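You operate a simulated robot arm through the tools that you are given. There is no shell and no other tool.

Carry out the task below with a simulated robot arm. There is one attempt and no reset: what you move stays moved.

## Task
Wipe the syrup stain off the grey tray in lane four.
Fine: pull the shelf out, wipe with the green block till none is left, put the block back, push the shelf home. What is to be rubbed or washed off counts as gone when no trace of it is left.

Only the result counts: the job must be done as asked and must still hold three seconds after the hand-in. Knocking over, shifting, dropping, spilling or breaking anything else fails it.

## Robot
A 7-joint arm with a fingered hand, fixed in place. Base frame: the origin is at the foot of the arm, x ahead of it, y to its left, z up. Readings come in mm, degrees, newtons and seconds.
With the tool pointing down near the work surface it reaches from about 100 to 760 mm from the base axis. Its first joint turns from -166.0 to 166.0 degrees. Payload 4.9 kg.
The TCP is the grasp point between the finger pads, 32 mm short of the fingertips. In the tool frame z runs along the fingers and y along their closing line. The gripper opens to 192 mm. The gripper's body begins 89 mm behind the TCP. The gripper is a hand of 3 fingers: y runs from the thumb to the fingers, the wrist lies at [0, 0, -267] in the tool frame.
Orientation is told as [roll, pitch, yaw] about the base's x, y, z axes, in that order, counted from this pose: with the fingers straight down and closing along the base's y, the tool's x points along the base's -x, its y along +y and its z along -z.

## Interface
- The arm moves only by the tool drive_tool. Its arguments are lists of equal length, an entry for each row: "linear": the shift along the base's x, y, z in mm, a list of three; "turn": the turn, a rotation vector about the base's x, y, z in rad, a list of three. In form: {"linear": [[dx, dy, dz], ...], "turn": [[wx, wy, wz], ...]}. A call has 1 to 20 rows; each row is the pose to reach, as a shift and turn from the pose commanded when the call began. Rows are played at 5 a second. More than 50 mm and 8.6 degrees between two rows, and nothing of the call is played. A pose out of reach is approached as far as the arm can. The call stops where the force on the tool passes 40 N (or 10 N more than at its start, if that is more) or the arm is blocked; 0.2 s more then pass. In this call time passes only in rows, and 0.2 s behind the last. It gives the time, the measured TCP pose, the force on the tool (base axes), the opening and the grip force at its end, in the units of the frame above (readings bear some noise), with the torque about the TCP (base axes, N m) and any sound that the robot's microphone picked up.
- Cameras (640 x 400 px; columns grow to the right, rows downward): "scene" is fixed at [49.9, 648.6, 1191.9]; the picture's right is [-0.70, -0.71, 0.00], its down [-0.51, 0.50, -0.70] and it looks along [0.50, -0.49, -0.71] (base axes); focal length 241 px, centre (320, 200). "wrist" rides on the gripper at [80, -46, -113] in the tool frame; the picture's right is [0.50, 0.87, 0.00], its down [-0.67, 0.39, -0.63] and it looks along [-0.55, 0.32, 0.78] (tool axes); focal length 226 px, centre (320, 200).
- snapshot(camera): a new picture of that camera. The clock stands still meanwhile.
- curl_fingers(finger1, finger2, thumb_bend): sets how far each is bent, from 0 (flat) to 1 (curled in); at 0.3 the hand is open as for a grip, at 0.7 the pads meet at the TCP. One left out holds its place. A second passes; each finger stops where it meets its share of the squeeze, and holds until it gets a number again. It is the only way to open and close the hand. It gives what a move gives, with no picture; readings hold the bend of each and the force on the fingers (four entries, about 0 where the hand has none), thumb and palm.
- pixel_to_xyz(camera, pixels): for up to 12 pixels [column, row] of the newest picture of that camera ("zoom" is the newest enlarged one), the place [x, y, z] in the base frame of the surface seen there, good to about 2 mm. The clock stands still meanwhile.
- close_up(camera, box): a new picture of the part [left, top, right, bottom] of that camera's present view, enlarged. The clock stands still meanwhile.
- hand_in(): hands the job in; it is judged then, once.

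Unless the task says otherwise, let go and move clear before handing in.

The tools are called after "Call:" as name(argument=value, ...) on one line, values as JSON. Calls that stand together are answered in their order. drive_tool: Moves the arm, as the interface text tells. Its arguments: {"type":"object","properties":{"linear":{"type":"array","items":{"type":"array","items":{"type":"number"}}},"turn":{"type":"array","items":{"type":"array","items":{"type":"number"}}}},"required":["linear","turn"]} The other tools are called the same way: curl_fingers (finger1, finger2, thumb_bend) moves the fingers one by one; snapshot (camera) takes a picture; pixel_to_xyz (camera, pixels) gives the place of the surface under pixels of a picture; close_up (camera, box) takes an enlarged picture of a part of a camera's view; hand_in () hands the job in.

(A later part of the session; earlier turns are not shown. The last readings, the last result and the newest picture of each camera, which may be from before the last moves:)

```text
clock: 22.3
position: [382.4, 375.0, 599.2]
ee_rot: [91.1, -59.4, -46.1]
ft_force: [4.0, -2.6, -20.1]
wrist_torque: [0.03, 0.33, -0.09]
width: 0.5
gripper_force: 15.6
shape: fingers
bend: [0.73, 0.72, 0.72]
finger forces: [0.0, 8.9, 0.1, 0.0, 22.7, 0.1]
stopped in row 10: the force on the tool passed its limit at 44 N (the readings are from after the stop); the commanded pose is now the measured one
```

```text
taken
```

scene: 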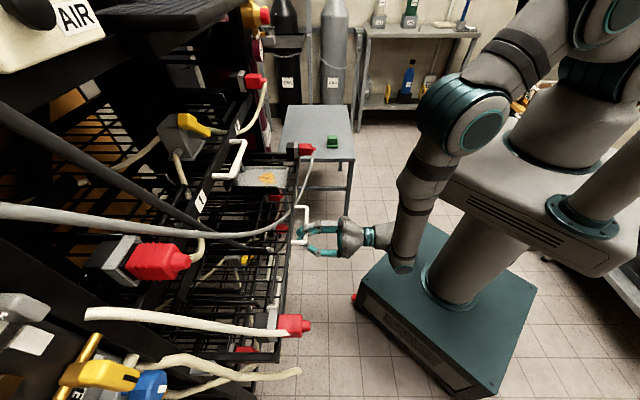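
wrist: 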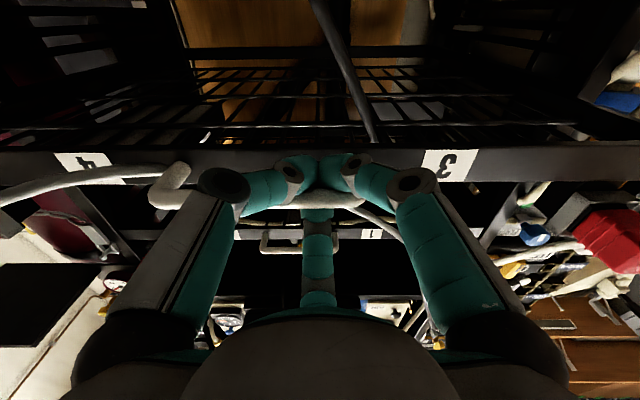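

The pull stopped at 44 N around 145 mm out, possibly the shelf's end stop. I'll measure the shelf front, tray and stain positions now.

Call:
close_up(camera="scene", box=[220, 130, 330, 260])

Call:
pixel_to_xyz(camera="scene", pixels=[[267, 178], [285, 172], [262, 172], [275, 183], [305, 148], [303, 212], [297, 238], [291, 175], [270, 175], [257, 180], [250, 260], [240, 150]])

Call:
pixel_to_xyz(camera="wrist", pixels=[[90, 165], [445, 165], [300, 165], [150, 160], [550, 165]])

```text
3.08 times, centred on (275, 195) of scene
```

zoom: 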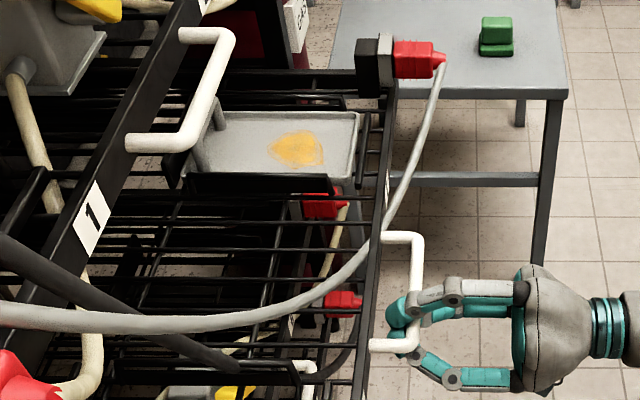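

```text
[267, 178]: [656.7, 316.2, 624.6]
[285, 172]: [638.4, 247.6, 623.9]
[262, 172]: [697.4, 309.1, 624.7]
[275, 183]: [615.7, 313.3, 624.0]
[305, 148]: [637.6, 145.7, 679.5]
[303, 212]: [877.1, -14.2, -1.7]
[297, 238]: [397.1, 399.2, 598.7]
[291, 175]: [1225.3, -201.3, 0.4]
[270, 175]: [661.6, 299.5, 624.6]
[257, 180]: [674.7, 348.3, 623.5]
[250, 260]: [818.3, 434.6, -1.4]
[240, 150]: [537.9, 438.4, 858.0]
```

```text
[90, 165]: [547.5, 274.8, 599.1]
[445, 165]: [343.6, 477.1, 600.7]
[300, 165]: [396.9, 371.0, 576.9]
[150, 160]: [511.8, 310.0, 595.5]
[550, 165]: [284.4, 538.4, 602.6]
```

Shelf front labels now read x+y≈822 versus 1032 before, so the shelf is ~148 mm out, evidently its stop; the stain is at (657,316,624.6). I'll check where the grey hose now runs before letting go of the handle.

Call:
pixel_to_xyz(camera="zoom", pixels=[[440, 70], [430, 110], [412, 160], [395, 205], [365, 250], [330, 282], [280, 307], [220, 320], [150, 325], [400, 345], [414, 290], [385, 190]])

Call:
pixel_to_xyz(camera="zoom", pixels=[[415, 60], [480, 30], [512, 28], [497, 20], [482, 52], [512, 52], [225, 120], [352, 120], [195, 165], [342, 175], [205, 115], [100, 190]])

```text
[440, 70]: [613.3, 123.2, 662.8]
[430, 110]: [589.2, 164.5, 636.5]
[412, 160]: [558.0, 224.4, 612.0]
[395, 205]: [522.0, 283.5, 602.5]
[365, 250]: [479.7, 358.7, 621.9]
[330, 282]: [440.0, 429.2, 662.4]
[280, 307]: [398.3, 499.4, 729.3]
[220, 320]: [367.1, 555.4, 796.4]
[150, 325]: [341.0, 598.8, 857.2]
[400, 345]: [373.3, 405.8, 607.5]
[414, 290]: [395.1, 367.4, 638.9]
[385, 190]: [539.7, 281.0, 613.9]
```

```text
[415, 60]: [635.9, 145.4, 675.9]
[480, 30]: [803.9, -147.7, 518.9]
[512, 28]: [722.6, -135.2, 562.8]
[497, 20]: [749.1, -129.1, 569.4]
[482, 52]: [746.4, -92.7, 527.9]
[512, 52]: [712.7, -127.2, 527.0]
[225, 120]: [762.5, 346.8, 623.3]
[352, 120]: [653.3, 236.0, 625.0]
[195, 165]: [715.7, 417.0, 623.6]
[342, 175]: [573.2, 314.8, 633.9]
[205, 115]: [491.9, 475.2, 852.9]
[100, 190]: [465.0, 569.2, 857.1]
```

The grey hose now passes at about (440,429,662) near the handle but inside it, so I'll open modestly and withdraw straight back first.

Call:
curl_fingers(finger1=0.55, finger2=0.52, thumb_bend=0.55)

Call:
drive_tool(linear=[[-5, -5, 0], [-10, -10, 0], [-15, -15, 0], [-20, -20, 0], [-25, -25, 0]], turn=[[0, 0, 0], [0, 0, 0], [0, 0, 0], [0, 0, 0], [0, 0, 0]])

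Call:
snapshot(camera="wrist")

Call:
snapshot(camera="scene")

```text
clock: 23.3
position: [382.1, 373.1, 600.7]
ee_rot: [91.6, -59.4, -46.6]
ft_force: [-1.3, -0.1, -0.3]
wrist_torque: [-0.03, 0.0, 0.04]
width: 62.4
gripper_force: 0.1
shape: fingers
bend: [0.55, 0.52, 0.55]
finger forces: [0.0, 0.0, 0.0, 0.0, 0.1, 0.0]
```

```text
clock: 24.5
position: [365.4, 365.0, 611.9]
ee_rot: [95.4, -58.6, -49.7]
ft_force: [1.8, 2.1, -1.8]
wrist_torque: [0.04, 0.1, 0.09]
width: 63.4
gripper_force: 1.4
shape: fingers
bend: [0.55, 0.52, 0.55]
finger forces: [0.1, 0.0, 0.0, 0.0, 2.1, 0.0]
```

```text
taken
```

wrist: 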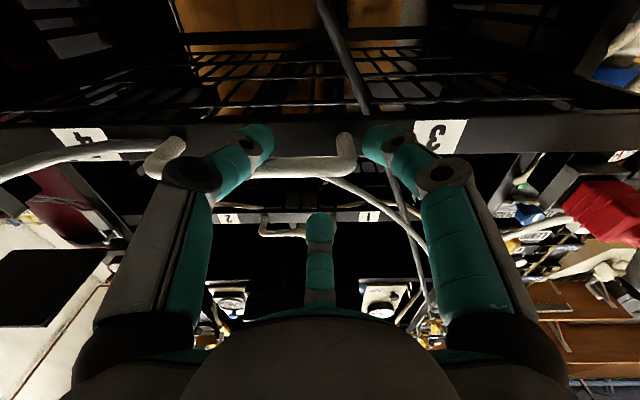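

```text
taken
```

scene: 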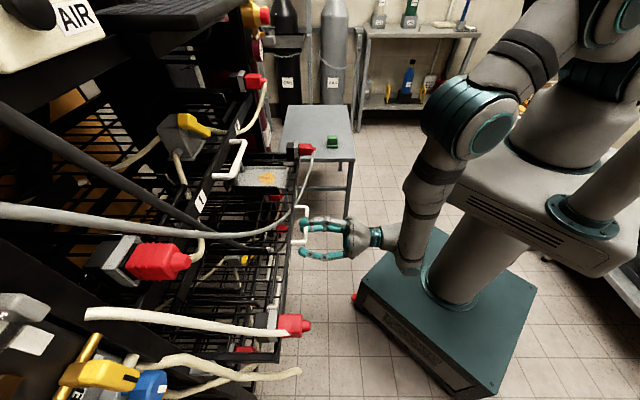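

The arm can't draw the wrist further back at this level pose (it drifted up to z=612 and the thumb just touches the bar at 2 N). I'll tilt the hand downward, which frees the wrist, while drawing out.

Call:
drive_tool(linear=[[0, 0, -2], [0, 0, -2], [0, 0, 0], [0, 0, 5], [0, 0, 12]], turn=[[-0.08, 0.08, 0], [-0.16, 0.16, 0], [-0.25, 0.25, 0], [-0.34, 0.34, 0], [-0.42, 0.42, 0]])

Call:
snapshot(camera="wrist")

Call:
close_up(camera="scene", box=[230, 150, 390, 280])

```text
clock: 25.7
position: [367.7, 366.2, 620.7]
ee_rot: [40.2, -47.0, -4.0]
ft_force: [-0.6, -0.8, 0.1]
wrist_torque: [-0.02, -0.01, 0.01]
width: 62.9
gripper_force: 0.0
shape: fingers
bend: [0.55, 0.52, 0.55]
finger forces: [0.0, 0.0, 0.0, 0.0, 0.1, 0.1]
```

```text
taken
```

wrist: 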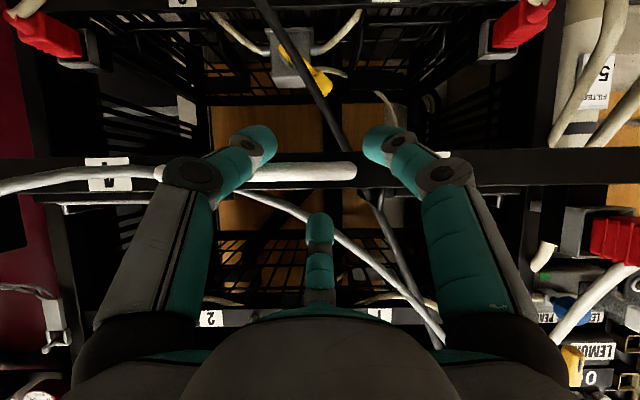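

```text
3.08 times, centred on (310, 215) of scene
```

zoom: 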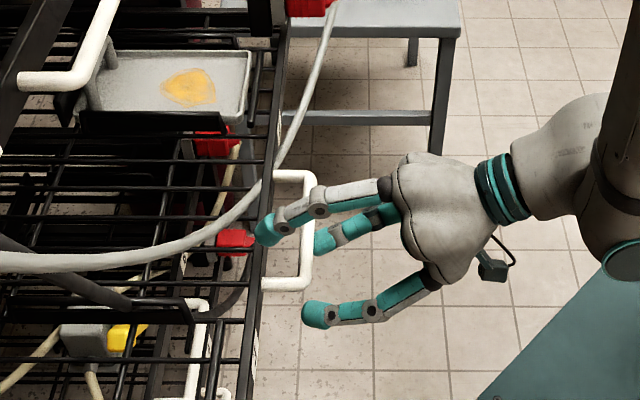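

The hand has tilted to ~57° and finger 2 is above the handle loop with thumb and finger 1 outside it; forces are zero. I'll tilt a bit more and lift clear.

Call:
drive_tool(linear=[[-3, -3, 0], [-6, -6, 4], [-8, -8, 15], [-8, -8, 40], [-8, -8, 70], [-8, -8, 100], [-8, -8, 130]], turn=[[-0.08, 0.08, 0], [-0.16, 0.16, 0], [-0.25, 0.25, 0], [-0.25, 0.25, 0], [-0.25, 0.25, 0], [-0.25, 0.25, 0], [-0.25, 0.25, 0]])

Call:
snapshot(camera="wrist")

Call:
snapshot(camera="scene")

```text
clock: 27.3
position: [349.7, 339.3, 741.0]
ee_rot: [20.5, -30.8, 8.7]
ft_force: [0.6, 0.2, -0.7]
wrist_torque: [0.03, 0.02, 0.03]
width: 62.8
gripper_force: 0.1
shape: fingers
bend: [0.55, 0.52, 0.55]
finger forces: [0.0, 0.0, 0.0, 0.0, 0.1, 0.1]
```

```text
taken
```

wrist: 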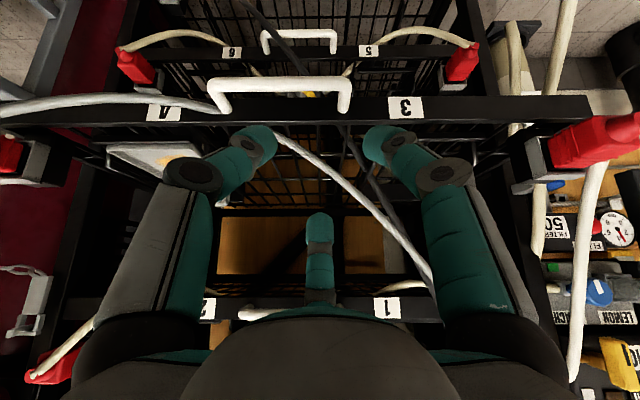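

```text
taken
```

scene: 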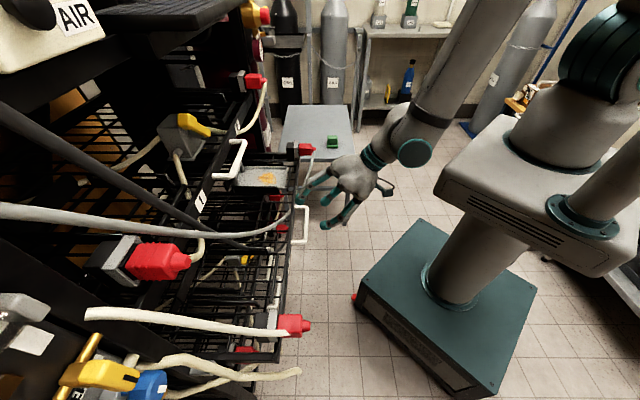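

The hand is clear and the earlier halt was mostly the arm's wrist limit, not surely the shelf's stop. I'll regrip the handle from above with this ~37° tilt to draw it further: first fingers shaped, then hover over the bar.

Call:
curl_fingers(finger1=0.6, finger2=0.62, thumb_bend=0.6)

Call:
drive_tool(linear=[[14, 5, -20], [28, 9, -40], [41.3, 13.3, -61], [41.3, 13.3, -85], [41.3, 13.3, -105]], turn=[[0, 0, 0], [0, 0, 0], [0, 0, 0], [0, 0, 0], [0, 0, 0]])

Call:
snapshot(camera="wrist")

Call:
close_up(camera="scene", box=[250, 160, 370, 260])

```text
clock: 28.3
position: [350.4, 339.9, 741.8]
ee_rot: [20.6, -31.0, 8.8]
ft_force: [0.1, -0.7, 0.6]
wrist_torque: [0.01, 0.0, -0.01]
width: 42.4
gripper_force: 0.0
shape: fingers
bend: [0.6, 0.62, 0.6]
finger forces: [0.0, 0.0, 0.0, 0.0, 0.0, 0.0]
```

```text
clock: 29.5
position: [390.9, 353.0, 636.4]
ee_rot: [20.5, -30.8, 8.7]
ft_force: [1.4, -0.5, 0.1]
wrist_torque: [-0.03, 0.05, -0.04]
width: 41.4
gripper_force: 0.0
shape: fingers
bend: [0.6, 0.62, 0.6]
finger forces: [0.1, 0.0, 0.0, 0.0, 0.1, 0.1]
```

```text
taken
```

wrist: 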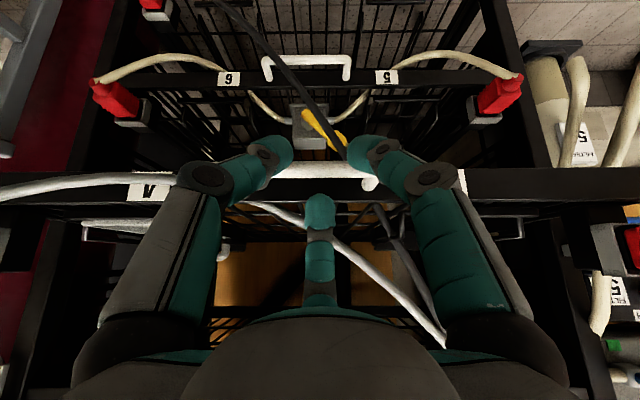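

```text
4.00 times, centred on (310, 210) of scene
```

zoom: 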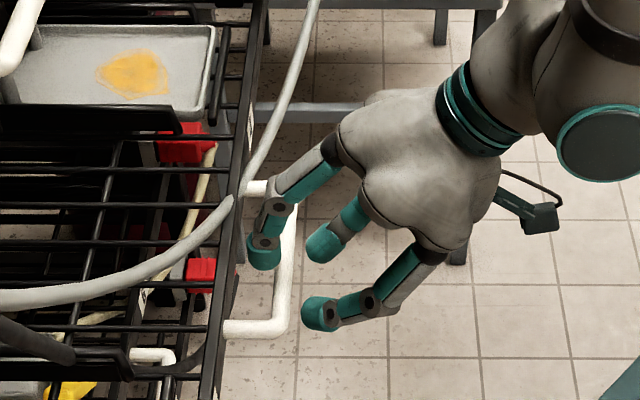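

Finger 2's tip (scene zoom (263,255)) hangs between rail and bar, thumb and finger 1 outside. I'll descend 34 mm and close.

Call:
drive_tool(linear=[[0, 0, -12], [0, 0, -24], [0, 0, -34]], turn=[[0, 0, 0], [0, 0, 0], [0, 0, 0]])

Call:
close_up(camera="scene", box=[250, 160, 370, 260])

Call:
close_up(camera="wrist", box=[200, 110, 450, 280])

```text
clock: 30.3
position: [391.1, 354.3, 601.8]
ee_rot: [20.7, -30.9, 8.7]
ft_force: [2.1, 1.8, 1.5]
wrist_torque: [0.06, -0.04, 0.0]
width: 41.6
gripper_force: 1.6
shape: fingers
bend: [0.6, 0.6, 0.6]
finger forces: [0.0, 2.7, 0.0, 0.0, 0.0, 0.1]
```

```text
4.00 times, centred on (310, 210) of scene
```

zoom: 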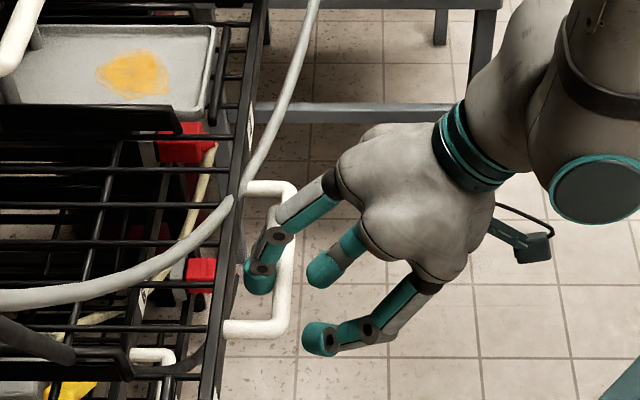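

```text
2.35 times, centred on (325, 195) of wrist
```

zoom: 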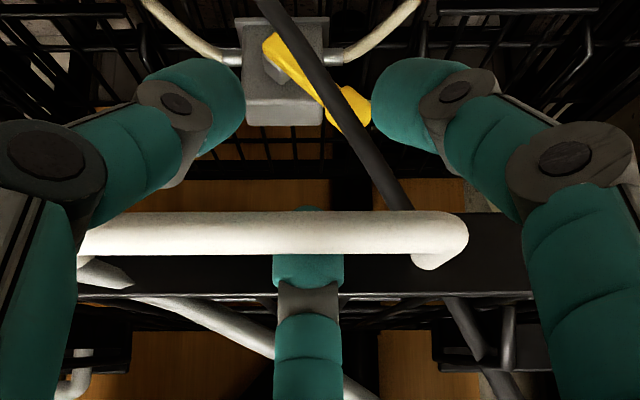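

Finger 2 is behind the bar (2.7 N contact). I'll close and pull further out in small steps.

Call:
curl_fingers(finger1=0.72, finger2=0.75, thumb_bend=0.72)

Call:
drive_tool(linear=[[-4, -4, 0], [-8, -8, 0], [-12, -12, 0], [-16, -16, 0], [-20, -20, 0]], turn=[[0, 0, 0], [0, 0, 0], [0, 0, 0], [0, 0, 0], [0, 0, 0]])

Call:
snapshot(camera="wrist")

Call:
close_up(camera="scene", box=[220, 130, 370, 260])

```text
clock: 31.3
position: [391.0, 351.9, 602.4]
ee_rot: [20.4, -30.8, 8.8]
ft_force: [-4.4, -2.6, -2.8]
wrist_torque: [0.04, 0.04, -0.05]
width: 1.7
gripper_force: 4.6
shape: fingers
bend: [0.71, 0.73, 0.71]
finger forces: [0.0, 0.0, 0.1, 0.1, 9.7, 0.1]
```

```text
clock: 32.5
position: [370.6, 333.9, 603.1]
ee_rot: [20.5, -31.0, 8.7]
ft_force: [3.9, 1.5, -0.2]
wrist_torque: [-0.01, 0.02, 0.0]
width: 1.3
gripper_force: 3.5
shape: fingers
bend: [0.71, 0.73, 0.71]
finger forces: [0.0, 6.7, 0.0, 0.0, 0.0, 0.1]
```

```text
taken
```

wrist: 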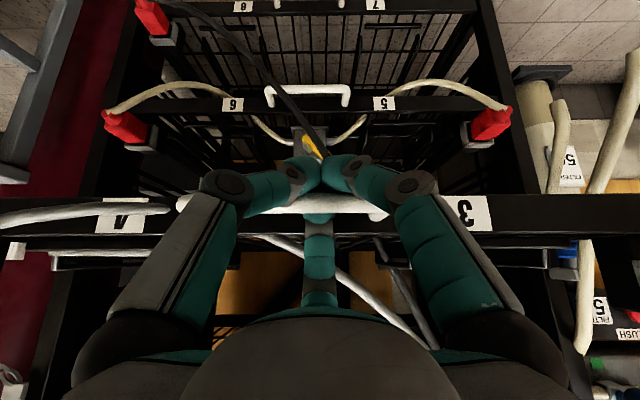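

```text
3.08 times, centred on (295, 195) of scene
```

zoom: 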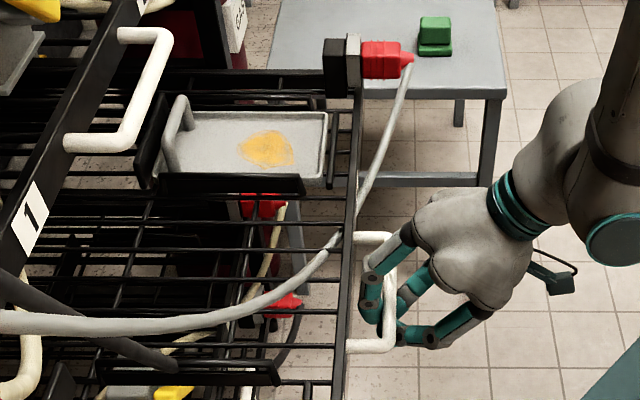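

The shelf keeps sliding easily (≈4 N), so 148 mm wasn't its stop. I'll pull another ~80 mm in the same way.

Call:
drive_tool(linear=[[-5, -5, 0], [-10, -10, 0], [-15, -15, 0], [-20, -20, 0], [-25, -25, 0], [-30, -30, 0], [-35, -35, 0], [-40, -40, 0], [-45, -45, 0], [-50, -50, 0], [-55, -55, 0]], turn=[[0, 0, 0], [0, 0, 0], [0, 0, 0], [0, 0, 0], [0, 0, 0], [0, 0, 0], [0, 0, 0], [0, 0, 0], [0, 0, 0], [0, 0, 0], [0, 0, 0]])

Call:
snapshot(camera="wrist")

Call:
snapshot(camera="scene")

```text
clock: 34.3
position: [345.5, 309.7, 606.9]
ee_rot: [21.8, -31.6, 7.8]
ft_force: [-2.6, 2.1, -25.5]
wrist_torque: [0.06, 0.32, -0.11]
width: 3.8
gripper_force: 14.8
shape: fingers
bend: [0.71, 0.72, 0.68]
finger forces: [4.1, 8.4, 0.1, 0.0, 17.3, 0.1]
stopped in row 8: the force on the tool passed its limit at 44 N (the readings are from after the stop); the commanded pose is now the measured one
```

```text
taken
```

wrist: 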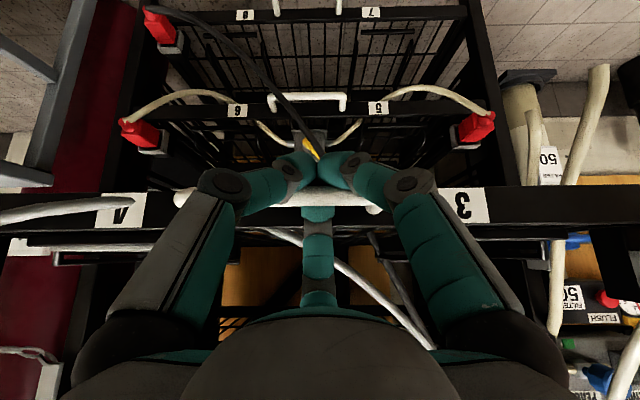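

```text
taken
```

scene: 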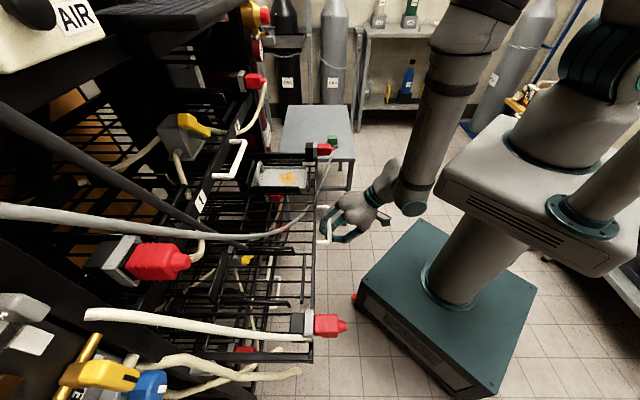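

Stopped again at 44 N. I'll measure how far the shelf is out now.

Call:
pixel_to_xyz(camera="wrist", pixels=[[125, 210], [465, 205], [550, 205], [50, 215]])

Call:
close_up(camera="scene", box=[220, 110, 370, 240])

Call:
pixel_to_xyz(camera="zoom", pixels=[[215, 200], [190, 195], [240, 205], [210, 210], [225, 188], [195, 210], [130, 180], [265, 190], [120, 225], [260, 230], [330, 130], [115, 190]])

```text
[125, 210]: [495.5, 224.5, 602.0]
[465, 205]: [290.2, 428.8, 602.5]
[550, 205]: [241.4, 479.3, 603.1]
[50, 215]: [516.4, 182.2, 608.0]
```

```text
3.08 times, centred on (295, 175) of scene
```

zoom: 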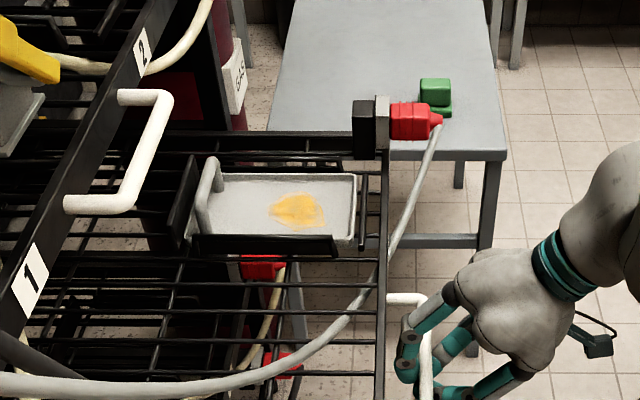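

```text
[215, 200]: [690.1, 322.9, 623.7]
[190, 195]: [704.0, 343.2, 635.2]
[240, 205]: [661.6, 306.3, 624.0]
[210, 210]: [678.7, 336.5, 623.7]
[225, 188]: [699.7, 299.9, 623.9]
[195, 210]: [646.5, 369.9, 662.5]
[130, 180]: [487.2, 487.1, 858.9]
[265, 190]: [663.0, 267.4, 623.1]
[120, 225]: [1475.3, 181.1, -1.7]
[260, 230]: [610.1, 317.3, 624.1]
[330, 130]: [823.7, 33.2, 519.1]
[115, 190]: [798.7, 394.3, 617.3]
```

The shelf front reads x+y≈720, so it's 220 mm out – enough; stain centre now near (605,266,624). I'll loosen the fingers, straighten the hand a little and lift off the handle.

Call:
curl_fingers(finger1=0.5, finger2=0.65, thumb_bend=0.5)

Call:
drive_tool(linear=[[-1, -1, 0], [-2, -2, 0], [-3, -3, 0], [-3, -3, 10], [-3, -3, 22]], turn=[[-0.07, 0.07, 0], [-0.14, 0.14, 0], [-0.21, 0.21, 0], [-0.21, 0.21, 0], [-0.21, 0.21, 0]])

Call:
snapshot(camera="wrist")

Call:
close_up(camera="scene", box=[270, 160, 390, 260])

```text
clock: 35.3
position: [344.7, 311.7, 607.8]
ee_rot: [22.1, -31.8, 7.7]
ft_force: [0.9, -0.9, 1.2]
wrist_torque: [-0.02, -0.04, 0.0]
width: 83.7
gripper_force: 0.1
shape: fingers
bend: [0.5, 0.65, 0.5]
finger forces: [0.1, 0.0, 0.0, 0.0, 0.0, 0.0]
```

```text
clock: 36.5
position: [341.1, 306.4, 629.9]
ee_rot: [11.2, -17.7, 12.3]
ft_force: [-0.8, 0.1, 0.6]
wrist_torque: [0.0, -0.03, 0.02]
width: 84.0
gripper_force: 0.0
shape: fingers
bend: [0.5, 0.65, 0.5]
finger forces: [0.0, 0.0, 0.0, 0.0, 0.0, 0.0]
```

```text
taken
```

wrist: 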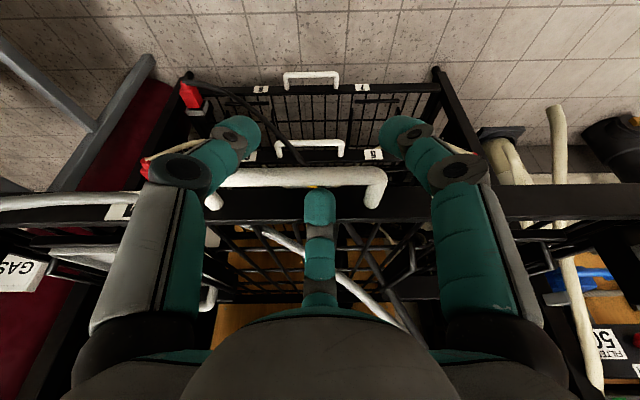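

```text
4.00 times, centred on (330, 210) of scene
```

zoom: 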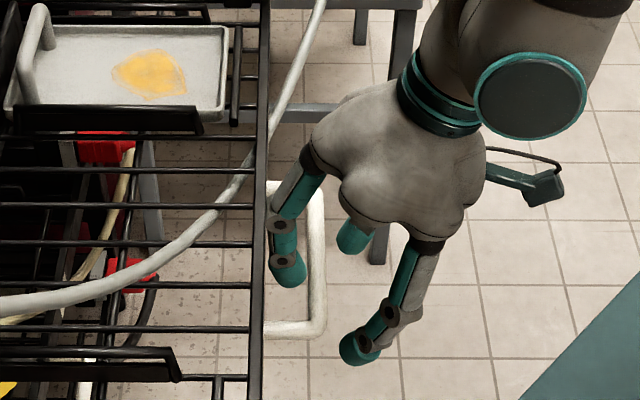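

The hand is off the handle. I'll raise, then travel high to hover near the green block for a look.

Call:
drive_tool(linear=[[0, 0, 45], [0, 0, 90], [0, 0, 135], [0, 0, 170], [23, -39, 170], [46, -78, 170], [69, -117, 170], [92, -156, 170], [115, -195, 170], [138, -234, 170], [161, -273, 170], [184, -312, 170], [207, -351, 170], [230, -390, 170], [253, -429, 170], [276, -468, 170], [299, -506, 150], [299, -506, 110]], turn=[[0, 0, 0], [0, 0, 0], [0, 0, 0], [0, 0, 0], [0, 0, 0], [0, 0, 0], [0, 0, 0], [0, 0, 0], [0, 0, 0], [0, 0, 0], [0, 0, 0], [0, 0, 0], [0, 0, 0], [0, 0, 0], [0, 0, 0], [0, 0, 0], [0, 0, 0], [0, 0, 0]])

Call:
snapshot(camera="wrist")

Call:
snapshot(camera="scene")

```text
clock: 40.3
position: [642.7, -200.2, 741.1]
ee_rot: [11.0, -18.0, 12.4]
ft_force: [0.0, 0.0, 0.4]
wrist_torque: [0.0, 0.07, 0.07]
width: 84.2
gripper_force: 0.1
shape: fingers
bend: [0.5, 0.65, 0.5]
finger forces: [0.0, 0.0, 0.0, 0.1, 0.1, 0.0]
out of reach, approached as far as the arm can: row 3
```

```text
taken
```

wrist: 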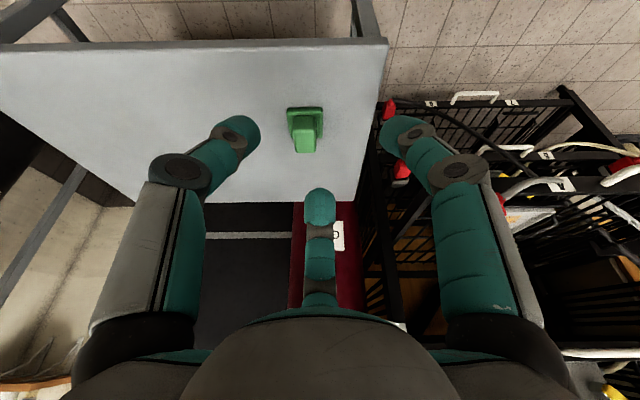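

```text
taken
```

scene: 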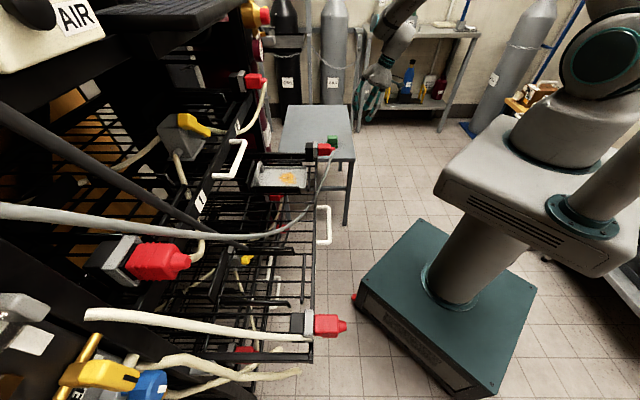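

The block at wrist (305,130) looks nearly aligned with the hand. I'll zoom and measure its pad and grip part.

Call:
close_up(camera="wrist", box=[265, 90, 345, 170])

Call:
pixel_to_xyz(camera="wrist", pixels=[[290, 110], [322, 110], [297, 118], [318, 118], [298, 150], [315, 150], [289, 133], [325, 138], [306, 125], [306, 148], [250, 80], [340, 160]])

```text
5.00 times, centred on (305, 130) of wrist
```

zoom: 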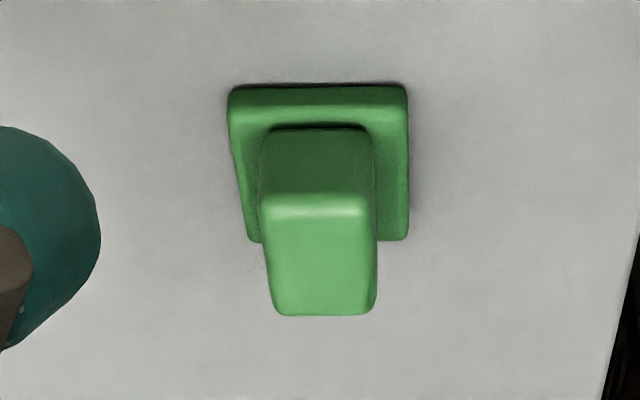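

```text
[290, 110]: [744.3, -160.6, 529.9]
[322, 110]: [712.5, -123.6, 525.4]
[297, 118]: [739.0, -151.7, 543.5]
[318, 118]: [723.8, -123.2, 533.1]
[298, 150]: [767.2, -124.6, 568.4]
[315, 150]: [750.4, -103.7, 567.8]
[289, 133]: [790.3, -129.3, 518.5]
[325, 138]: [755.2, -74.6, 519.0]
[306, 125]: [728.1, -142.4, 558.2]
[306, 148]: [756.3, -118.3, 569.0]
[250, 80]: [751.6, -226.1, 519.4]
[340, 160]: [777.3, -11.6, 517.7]
```

I'll pick the corners in the zoomed picture for precise dimensions and yaw.

Call:
pixel_to_xyz(camera="zoom", pixels=[[236, 102], [400, 98], [400, 230], [250, 232], [268, 205], [362, 205], [368, 305], [282, 305], [315, 255], [268, 140], [365, 140], [318, 95]])

```text
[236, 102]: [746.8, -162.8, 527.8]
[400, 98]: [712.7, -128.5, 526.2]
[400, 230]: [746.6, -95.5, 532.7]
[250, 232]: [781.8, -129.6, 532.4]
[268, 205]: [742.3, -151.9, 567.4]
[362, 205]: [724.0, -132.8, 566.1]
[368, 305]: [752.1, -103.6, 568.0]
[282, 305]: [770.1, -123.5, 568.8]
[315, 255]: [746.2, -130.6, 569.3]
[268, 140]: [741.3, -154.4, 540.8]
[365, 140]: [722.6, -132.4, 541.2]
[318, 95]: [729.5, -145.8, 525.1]
```

The pad is ~50×50 mm (z 519–533) and the grip part 28×42 mm up to z≈569, centred at (747,−129) and aligned with the rack axes. I'll open all fingers to 0.5, reduce the tilt to ~10°, and hover just above the grip.

Call:
curl_fingers(finger1=0.5, finger2=0.5, thumb_bend=0.5)

Call:
drive_tool(linear=[[26, 17, -22], [52, 34, -44], [78, 51, -66], [103.3, 68.7, -89], [103.3, 68.7, -115], [103.3, 68.7, -130]], turn=[[-0.068, 0.068, 0], [-0.136, 0.136, 0], [-0.136, 0.136, 0], [-0.136, 0.136, 0], [-0.136, 0.136, 0], [-0.136, 0.136, 0]])

Call:
snapshot(camera="wrist")

Call:
close_up(camera="scene", box=[300, 80, 400, 170])

```text
clock: 41.3
position: [641.6, -198.5, 739.0]
ee_rot: [11.2, -17.8, 12.3]
ft_force: [0.5, 0.4, 0.6]
wrist_torque: [0.03, -0.01, -0.01]
width: 84.3
gripper_force: 0.0
shape: fingers
bend: [0.5, 0.5, 0.5]
finger forces: [0.1, 0.0, 0.0, 0.0, 0.0, 0.0]
```

```text
clock: 42.7
position: [744.3, -129.8, 610.1]
ee_rot: [5.2, -8.5, 13.7]
ft_force: [0.1, -0.4, 0.3]
wrist_torque: [0.01, 0.04, 0.02]
width: 84.3
gripper_force: 0.2
shape: fingers
bend: [0.5, 0.5, 0.5]
finger forces: [0.1, 0.1, 0.0, 0.1, 0.0, 0.0]
```

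```text
taken
```

wrist: 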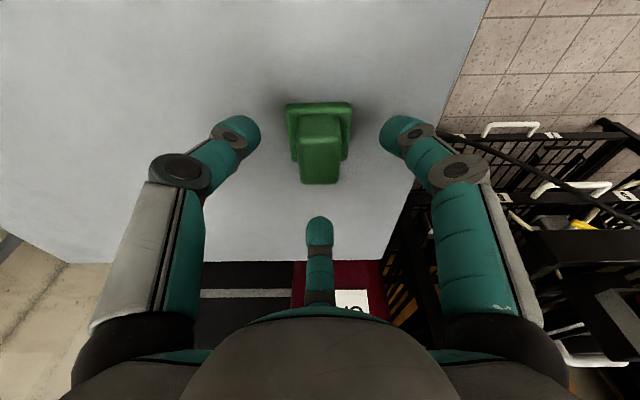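

```text
4.44 times, centred on (350, 125) of scene
```

zoom: 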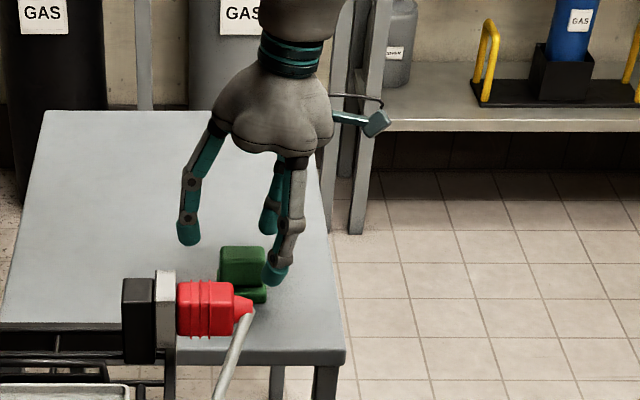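

The block is centred between the fingers (grip at (320,150)). I'll descend 36 mm.

Call:
drive_tool(linear=[[0, 0, -12], [0, 0, -24], [0, 0, -36]], turn=[[0, 0, 0], [0, 0, 0], [0, 0, 0]])

Call:
snapshot(camera="wrist")

Call:
close_up(camera="scene", box=[300, 80, 400, 170])

```text
clock: 43.5
position: [745.6, -130.5, 574.5]
ee_rot: [5.2, -8.5, 13.7]
ft_force: [0.1, 0.5, 0.2]
wrist_torque: [0.03, 0.03, 0.0]
width: 84.5
gripper_force: 0.1
shape: fingers
bend: [0.5, 0.5, 0.5]
finger forces: [0.0, 0.0, 0.0, 0.1, 0.0, 0.1]
```

```text
taken
```

wrist: 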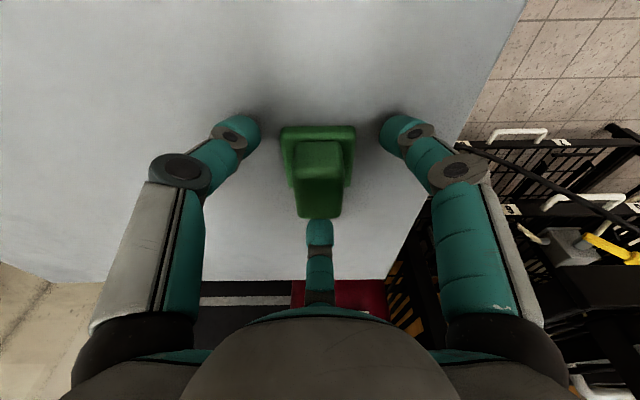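

```text
4.44 times, centred on (350, 125) of scene
```

zoom: 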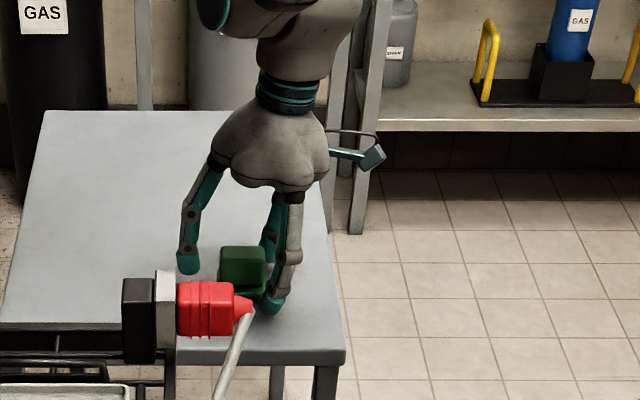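

Everything's symmetric with no contact. I'll close in two stages.

Call:
curl_fingers(finger1=0.57, finger2=0.56, thumb_bend=0.57)

Call:
snapshot(camera="wrist")

```text
clock: 44.5
position: [744.3, -129.8, 574.6]
ee_rot: [5.3, -8.3, 13.6]
ft_force: [0.3, 0.0, 0.8]
wrist_torque: [0.03, 0.0, -0.01]
width: 59.5
gripper_force: 0.0
shape: fingers
bend: [0.56, 0.56, 0.56]
finger forces: [0.1, 0.0, 0.0, 0.0, 0.0, 0.1]
```

```text
taken
```

wrist: 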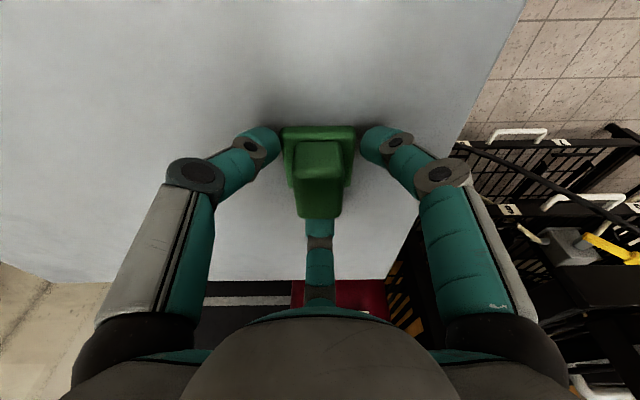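

No contact yet. I'll close further until the fingers meet the grip.

Call:
curl_fingers(finger1=0.61, finger2=0.6, thumb_bend=0.61)

Call:
snapshot(camera="wrist")

Call:
close_up(camera="scene", box=[300, 100, 380, 170])

```text
clock: 45.5
position: [744.8, -130.0, 575.2]
ee_rot: [5.2, -8.5, 13.7]
ft_force: [-0.7, 0.6, 4.6]
wrist_torque: [0.01, 0.11, 0.02]
width: 42.2
gripper_force: 3.2
shape: fingers
bend: [0.59, 0.59, 0.61]
finger forces: [3.6, 1.3, 0.0, 0.0, 1.9, 0.1]
```

```text
taken
```

wrist: 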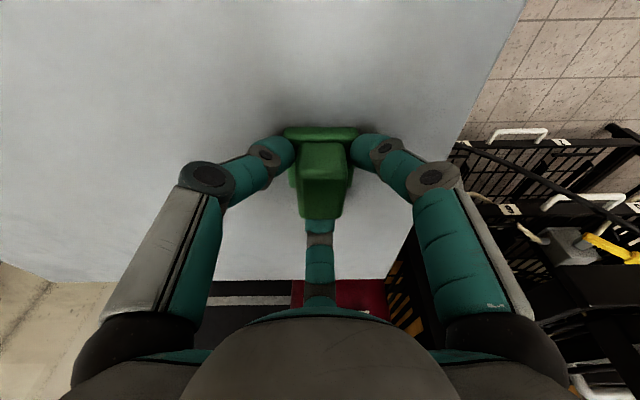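

```text
5.71 times, centred on (340, 135) of scene
```

zoom: 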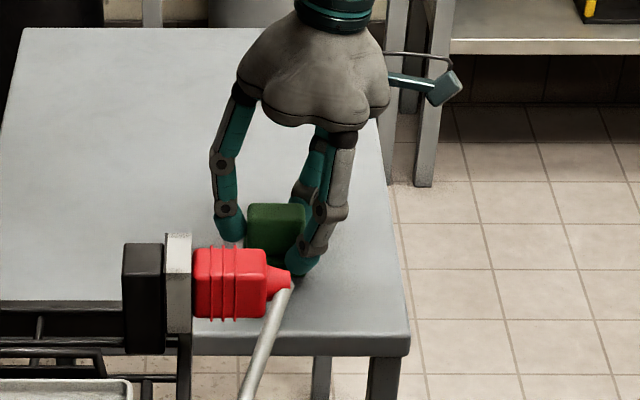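

A 4.6 N upward push says the thumb/finger 1 tips bear on the pad's top edge. I'll raise 4 mm and close again.

Call:
drive_tool(linear=[[0, 0, 4]], turn=[[0, 0, 0]])

Call:
curl_fingers(finger1=0.63, finger2=0.62, thumb_bend=0.63)

Call:
snapshot(camera="wrist")

Call:
close_up(camera="scene", box=[300, 100, 380, 170])

```text
clock: 45.9
position: [744.7, -131.3, 577.6]
ee_rot: [5.2, -8.5, 13.7]
ft_force: [-0.3, 0.7, -0.6]
wrist_torque: [0.02, 0.02, -0.03]
width: 42.0
gripper_force: 1.7
shape: fingers
bend: [0.59, 0.59, 0.61]
finger forces: [1.2, 0.8, 0.0, 0.1, 1.0, 0.0]
```

```text
clock: 46.9
position: [744.5, -130.2, 579.4]
ee_rot: [5.2, -8.4, 13.7]
ft_force: [0.2, -0.1, -0.5]
wrist_torque: [-0.01, -0.03, 0.02]
width: 41.5
gripper_force: 4.4
shape: fingers
bend: [0.6, 0.6, 0.61]
finger forces: [3.2, 2.7, 0.0, 0.0, 3.3, 0.0]
```

```text
taken
```

wrist: 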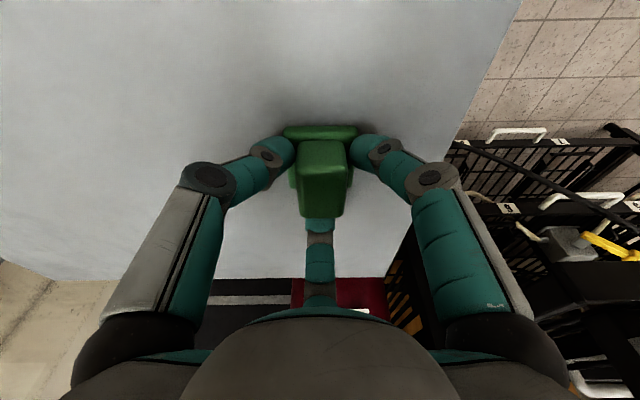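

```text
5.71 times, centred on (340, 135) of scene
```

zoom: 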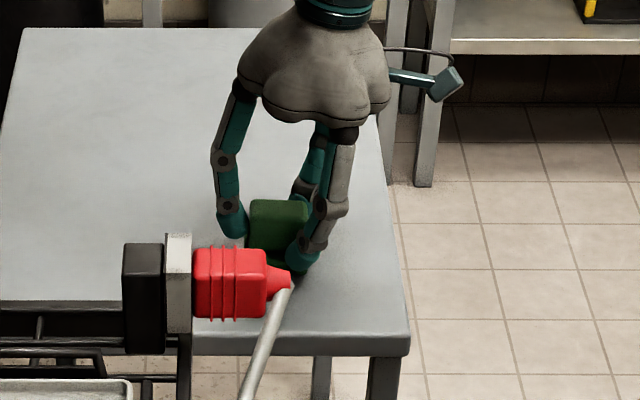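

All three fingers now press ~3 N each on the grip. I'll tighten and test-lift.

Call:
curl_fingers(finger1=0.7, finger2=0.7, thumb_bend=0.7)

Call:
drive_tool(linear=[[0, 0, 10], [0, 0, 20], [0, 0, 30]], turn=[[0, 0, 0], [0, 0, 0], [0, 0, 0]])

Call:
snapshot(camera="wrist")

Call:
close_up(camera="scene", box=[300, 90, 380, 160])

```text
clock: 47.9
position: [744.9, -130.9, 579.1]
ee_rot: [5.2, -8.5, 13.7]
ft_force: [0.7, 0.1, 4.0]
wrist_torque: [0.05, 0.15, -0.05]
width: 37.1
gripper_force: 15.9
shape: fingers
bend: [0.61, 0.63, 0.64]
finger forces: [10.4, 9.6, 0.0, 0.1, 11.9, 0.0]
```

```text
clock: 48.7
position: [743.5, -131.3, 607.7]
ee_rot: [5.2, -8.5, 13.7]
ft_force: [0.0, 0.1, -0.9]
wrist_torque: [-0.02, -0.02, -0.02]
width: 37.3
gripper_force: 15.7
shape: fingers
bend: [0.61, 0.63, 0.64]
finger forces: [9.8, 9.3, 0.0, 0.1, 11.3, 0.0]
```

```text
taken
```

wrist: 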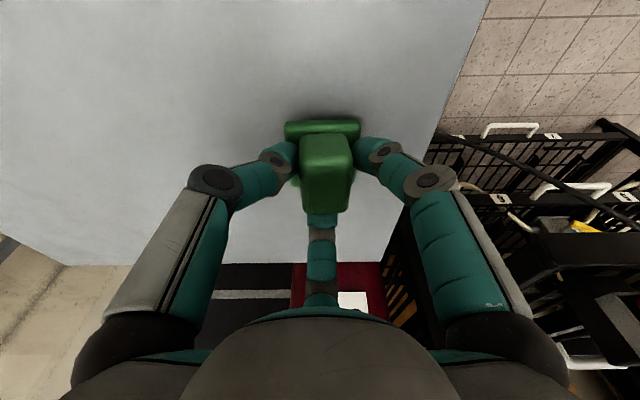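

```text
5.71 times, centred on (340, 125) of scene
```

zoom: 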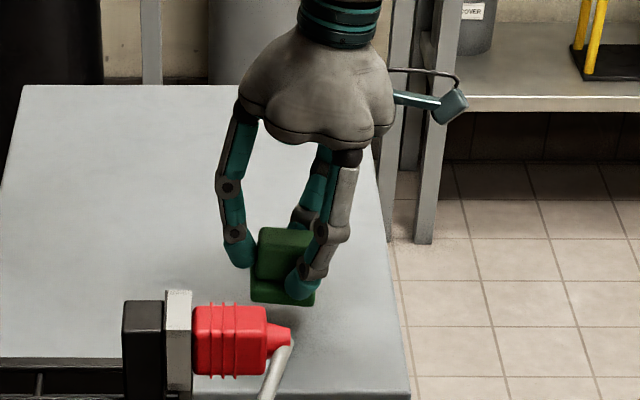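

The block is lifted (≈1 N weight), held at ~10 N per finger. I'll raise it clear of the connector's height and check how level it sits.

Call:
drive_tool(linear=[[-5, 0, 40], [-10, 0, 80], [-20, 0, 120], [-30, 0, 160], [-40, 0, 190]], turn=[[0, 0, 0], [0, 0, 0], [0, 0, 0], [0, 0, 0], [0, 0, 0]])

Call:
close_up(camera="wrist", box=[250, 90, 400, 240])

Call:
close_up(camera="scene", box=[300, 30, 420, 130])

```text
clock: 49.9
position: [704.4, -130.3, 796.6]
ee_rot: [5.1, -8.4, 13.7]
ft_force: [-0.2, 0.6, -2.1]
wrist_torque: [0.02, -0.07, -0.02]
width: 32.6
gripper_force: 14.4
shape: fingers
bend: [0.62, 0.64, 0.65]
finger forces: [9.7, 8.0, 0.0, 0.1, 10.8, 0.0]
```

```text
2.67 times, centred on (325, 165) of wrist
```

zoom: 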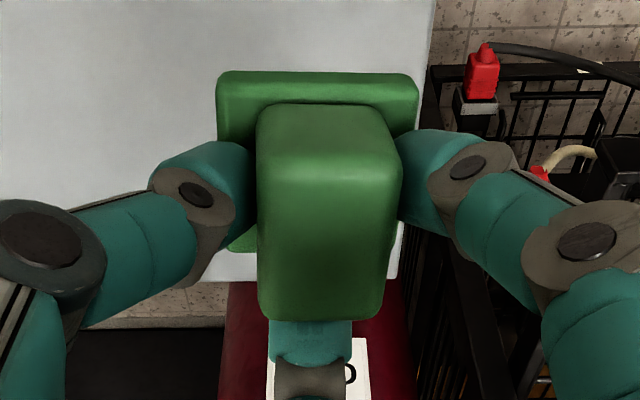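

```text
4.00 times, centred on (360, 80) of scene
```

zoom: 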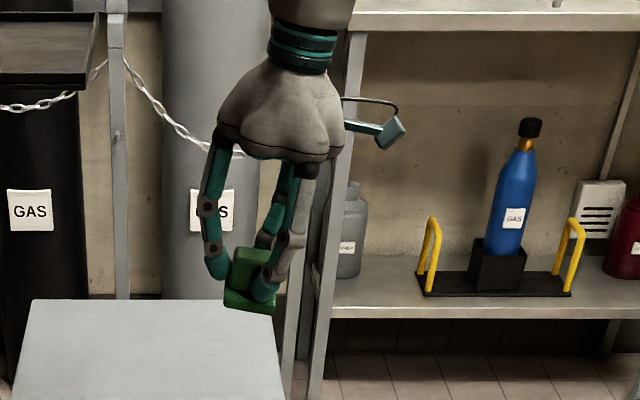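

The block looks pitched in the grip and the fingers have crept in slightly (width 37→33). I'll measure its tilt.

Call:
pixel_to_xyz(camera="wrist", pixels=[[310, 140], [345, 140], [312, 165], [345, 165], [312, 190], [342, 190], [315, 205], [338, 205], [292, 122], [355, 122], [325, 175], [325, 122]])

Call:
pixel_to_xyz(camera="zoom", pixels=[[245, 255], [265, 258], [230, 290], [240, 305], [270, 305], [235, 275], [272, 290], [225, 283], [260, 310], [250, 300], [275, 312], [228, 300]])

```text
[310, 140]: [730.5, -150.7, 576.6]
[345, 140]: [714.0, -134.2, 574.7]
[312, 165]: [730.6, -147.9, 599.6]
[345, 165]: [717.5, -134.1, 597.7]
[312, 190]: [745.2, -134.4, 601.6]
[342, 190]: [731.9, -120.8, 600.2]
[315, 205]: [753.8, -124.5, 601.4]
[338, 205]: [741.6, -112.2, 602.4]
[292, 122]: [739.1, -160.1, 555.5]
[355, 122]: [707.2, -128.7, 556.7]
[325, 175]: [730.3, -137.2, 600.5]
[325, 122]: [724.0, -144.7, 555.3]
```

```text
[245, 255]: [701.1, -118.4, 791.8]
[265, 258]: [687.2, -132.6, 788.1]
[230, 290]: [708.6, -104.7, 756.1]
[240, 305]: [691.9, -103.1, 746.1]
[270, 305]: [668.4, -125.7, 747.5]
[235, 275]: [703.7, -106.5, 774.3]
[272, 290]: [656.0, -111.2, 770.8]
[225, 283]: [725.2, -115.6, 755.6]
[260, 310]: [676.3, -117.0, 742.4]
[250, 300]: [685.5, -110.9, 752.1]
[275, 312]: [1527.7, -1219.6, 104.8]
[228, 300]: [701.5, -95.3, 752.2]
```

Those wrist values were from the earlier picture (level then). I'll take a fresh wrist picture and measure again.

Call:
snapshot(camera="wrist")

Call:
pixel_to_xyz(camera="wrist", pixels=[[305, 140], [345, 140], [310, 165], [345, 165], [312, 190], [342, 190], [315, 202], [338, 202], [292, 122], [355, 122], [325, 155], [325, 122]])

```text
taken
```

wrist: 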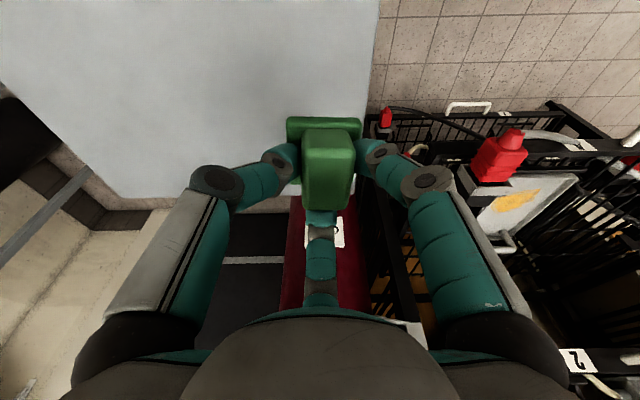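

```text
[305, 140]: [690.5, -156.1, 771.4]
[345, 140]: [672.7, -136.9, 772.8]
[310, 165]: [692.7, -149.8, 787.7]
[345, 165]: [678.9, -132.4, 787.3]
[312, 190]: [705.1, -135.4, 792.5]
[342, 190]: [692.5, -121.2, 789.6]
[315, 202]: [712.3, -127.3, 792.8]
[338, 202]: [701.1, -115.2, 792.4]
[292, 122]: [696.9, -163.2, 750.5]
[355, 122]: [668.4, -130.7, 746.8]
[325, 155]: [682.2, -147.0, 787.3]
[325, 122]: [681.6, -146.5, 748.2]
```

The grip top tilts ~10° with the −u side low: the block has settled square to the hand's own axis (hand tilt is 10°). So I'll straighten the hand to vertical, which should level the block, and check the overhead hose near the upper shelf.

Call:
drive_tool(linear=[[0, 0, 0], [0, 0, 0]], turn=[[-0.06, 0.06, 0], [-0.122, 0.122, 0]])

Call:
snapshot(camera="wrist")

Call:
pixel_to_xyz(camera="wrist", pixels=[[305, 140], [345, 140], [310, 165], [345, 165], [312, 190], [342, 190], [315, 202], [338, 202], [292, 122], [355, 122], [325, 155], [325, 122]])

Call:
close_up(camera="scene", box=[200, 50, 340, 210])

Call:
pixel_to_xyz(camera="scene", pixels=[[263, 90], [259, 105], [252, 118], [245, 127], [238, 133], [250, 82], [262, 80], [245, 118], [237, 127], [325, 148], [312, 148], [268, 160]])

```text
clock: 50.5
position: [704.1, -130.3, 798.3]
ee_rot: [0.1, 0.0, 14.0]
ft_force: [0.3, 0.3, 0.2]
wrist_torque: [-0.04, -0.01, 0.05]
width: 32.8
gripper_force: 13.8
shape: fingers
bend: [0.62, 0.64, 0.65]
finger forces: [9.6, 8.0, 0.0, 0.1, 10.8, 0.1]
```

```text
taken
```

wrist: 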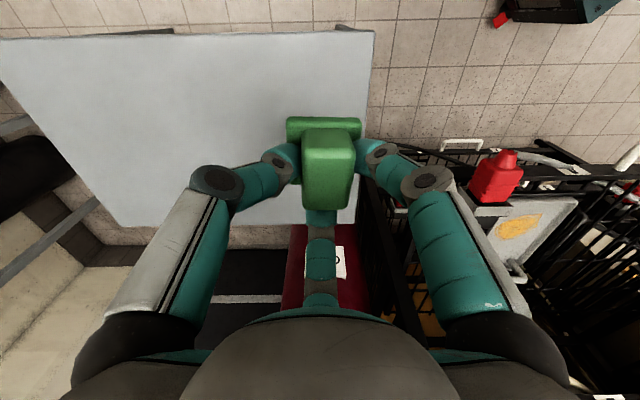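

```text
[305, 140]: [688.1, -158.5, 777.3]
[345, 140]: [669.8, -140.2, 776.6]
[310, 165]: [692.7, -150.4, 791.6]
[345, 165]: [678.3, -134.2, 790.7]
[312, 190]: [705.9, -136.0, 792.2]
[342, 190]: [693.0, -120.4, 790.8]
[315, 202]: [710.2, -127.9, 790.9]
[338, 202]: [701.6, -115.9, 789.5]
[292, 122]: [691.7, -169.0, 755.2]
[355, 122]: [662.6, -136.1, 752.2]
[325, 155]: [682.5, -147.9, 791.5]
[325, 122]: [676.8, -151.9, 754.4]
```

```text
2.50 times, centred on (270, 130) of scene
```

zoom: 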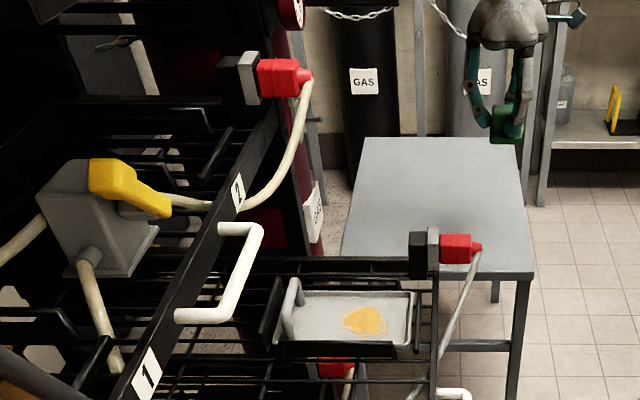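

```text
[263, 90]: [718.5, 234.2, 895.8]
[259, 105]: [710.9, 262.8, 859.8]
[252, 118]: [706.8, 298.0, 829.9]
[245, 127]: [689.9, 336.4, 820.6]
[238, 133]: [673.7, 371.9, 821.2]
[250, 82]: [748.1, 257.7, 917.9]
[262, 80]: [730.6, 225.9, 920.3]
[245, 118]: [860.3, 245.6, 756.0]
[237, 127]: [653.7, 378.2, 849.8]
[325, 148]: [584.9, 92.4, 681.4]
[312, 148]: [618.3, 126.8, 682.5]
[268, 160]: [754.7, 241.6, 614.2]
```

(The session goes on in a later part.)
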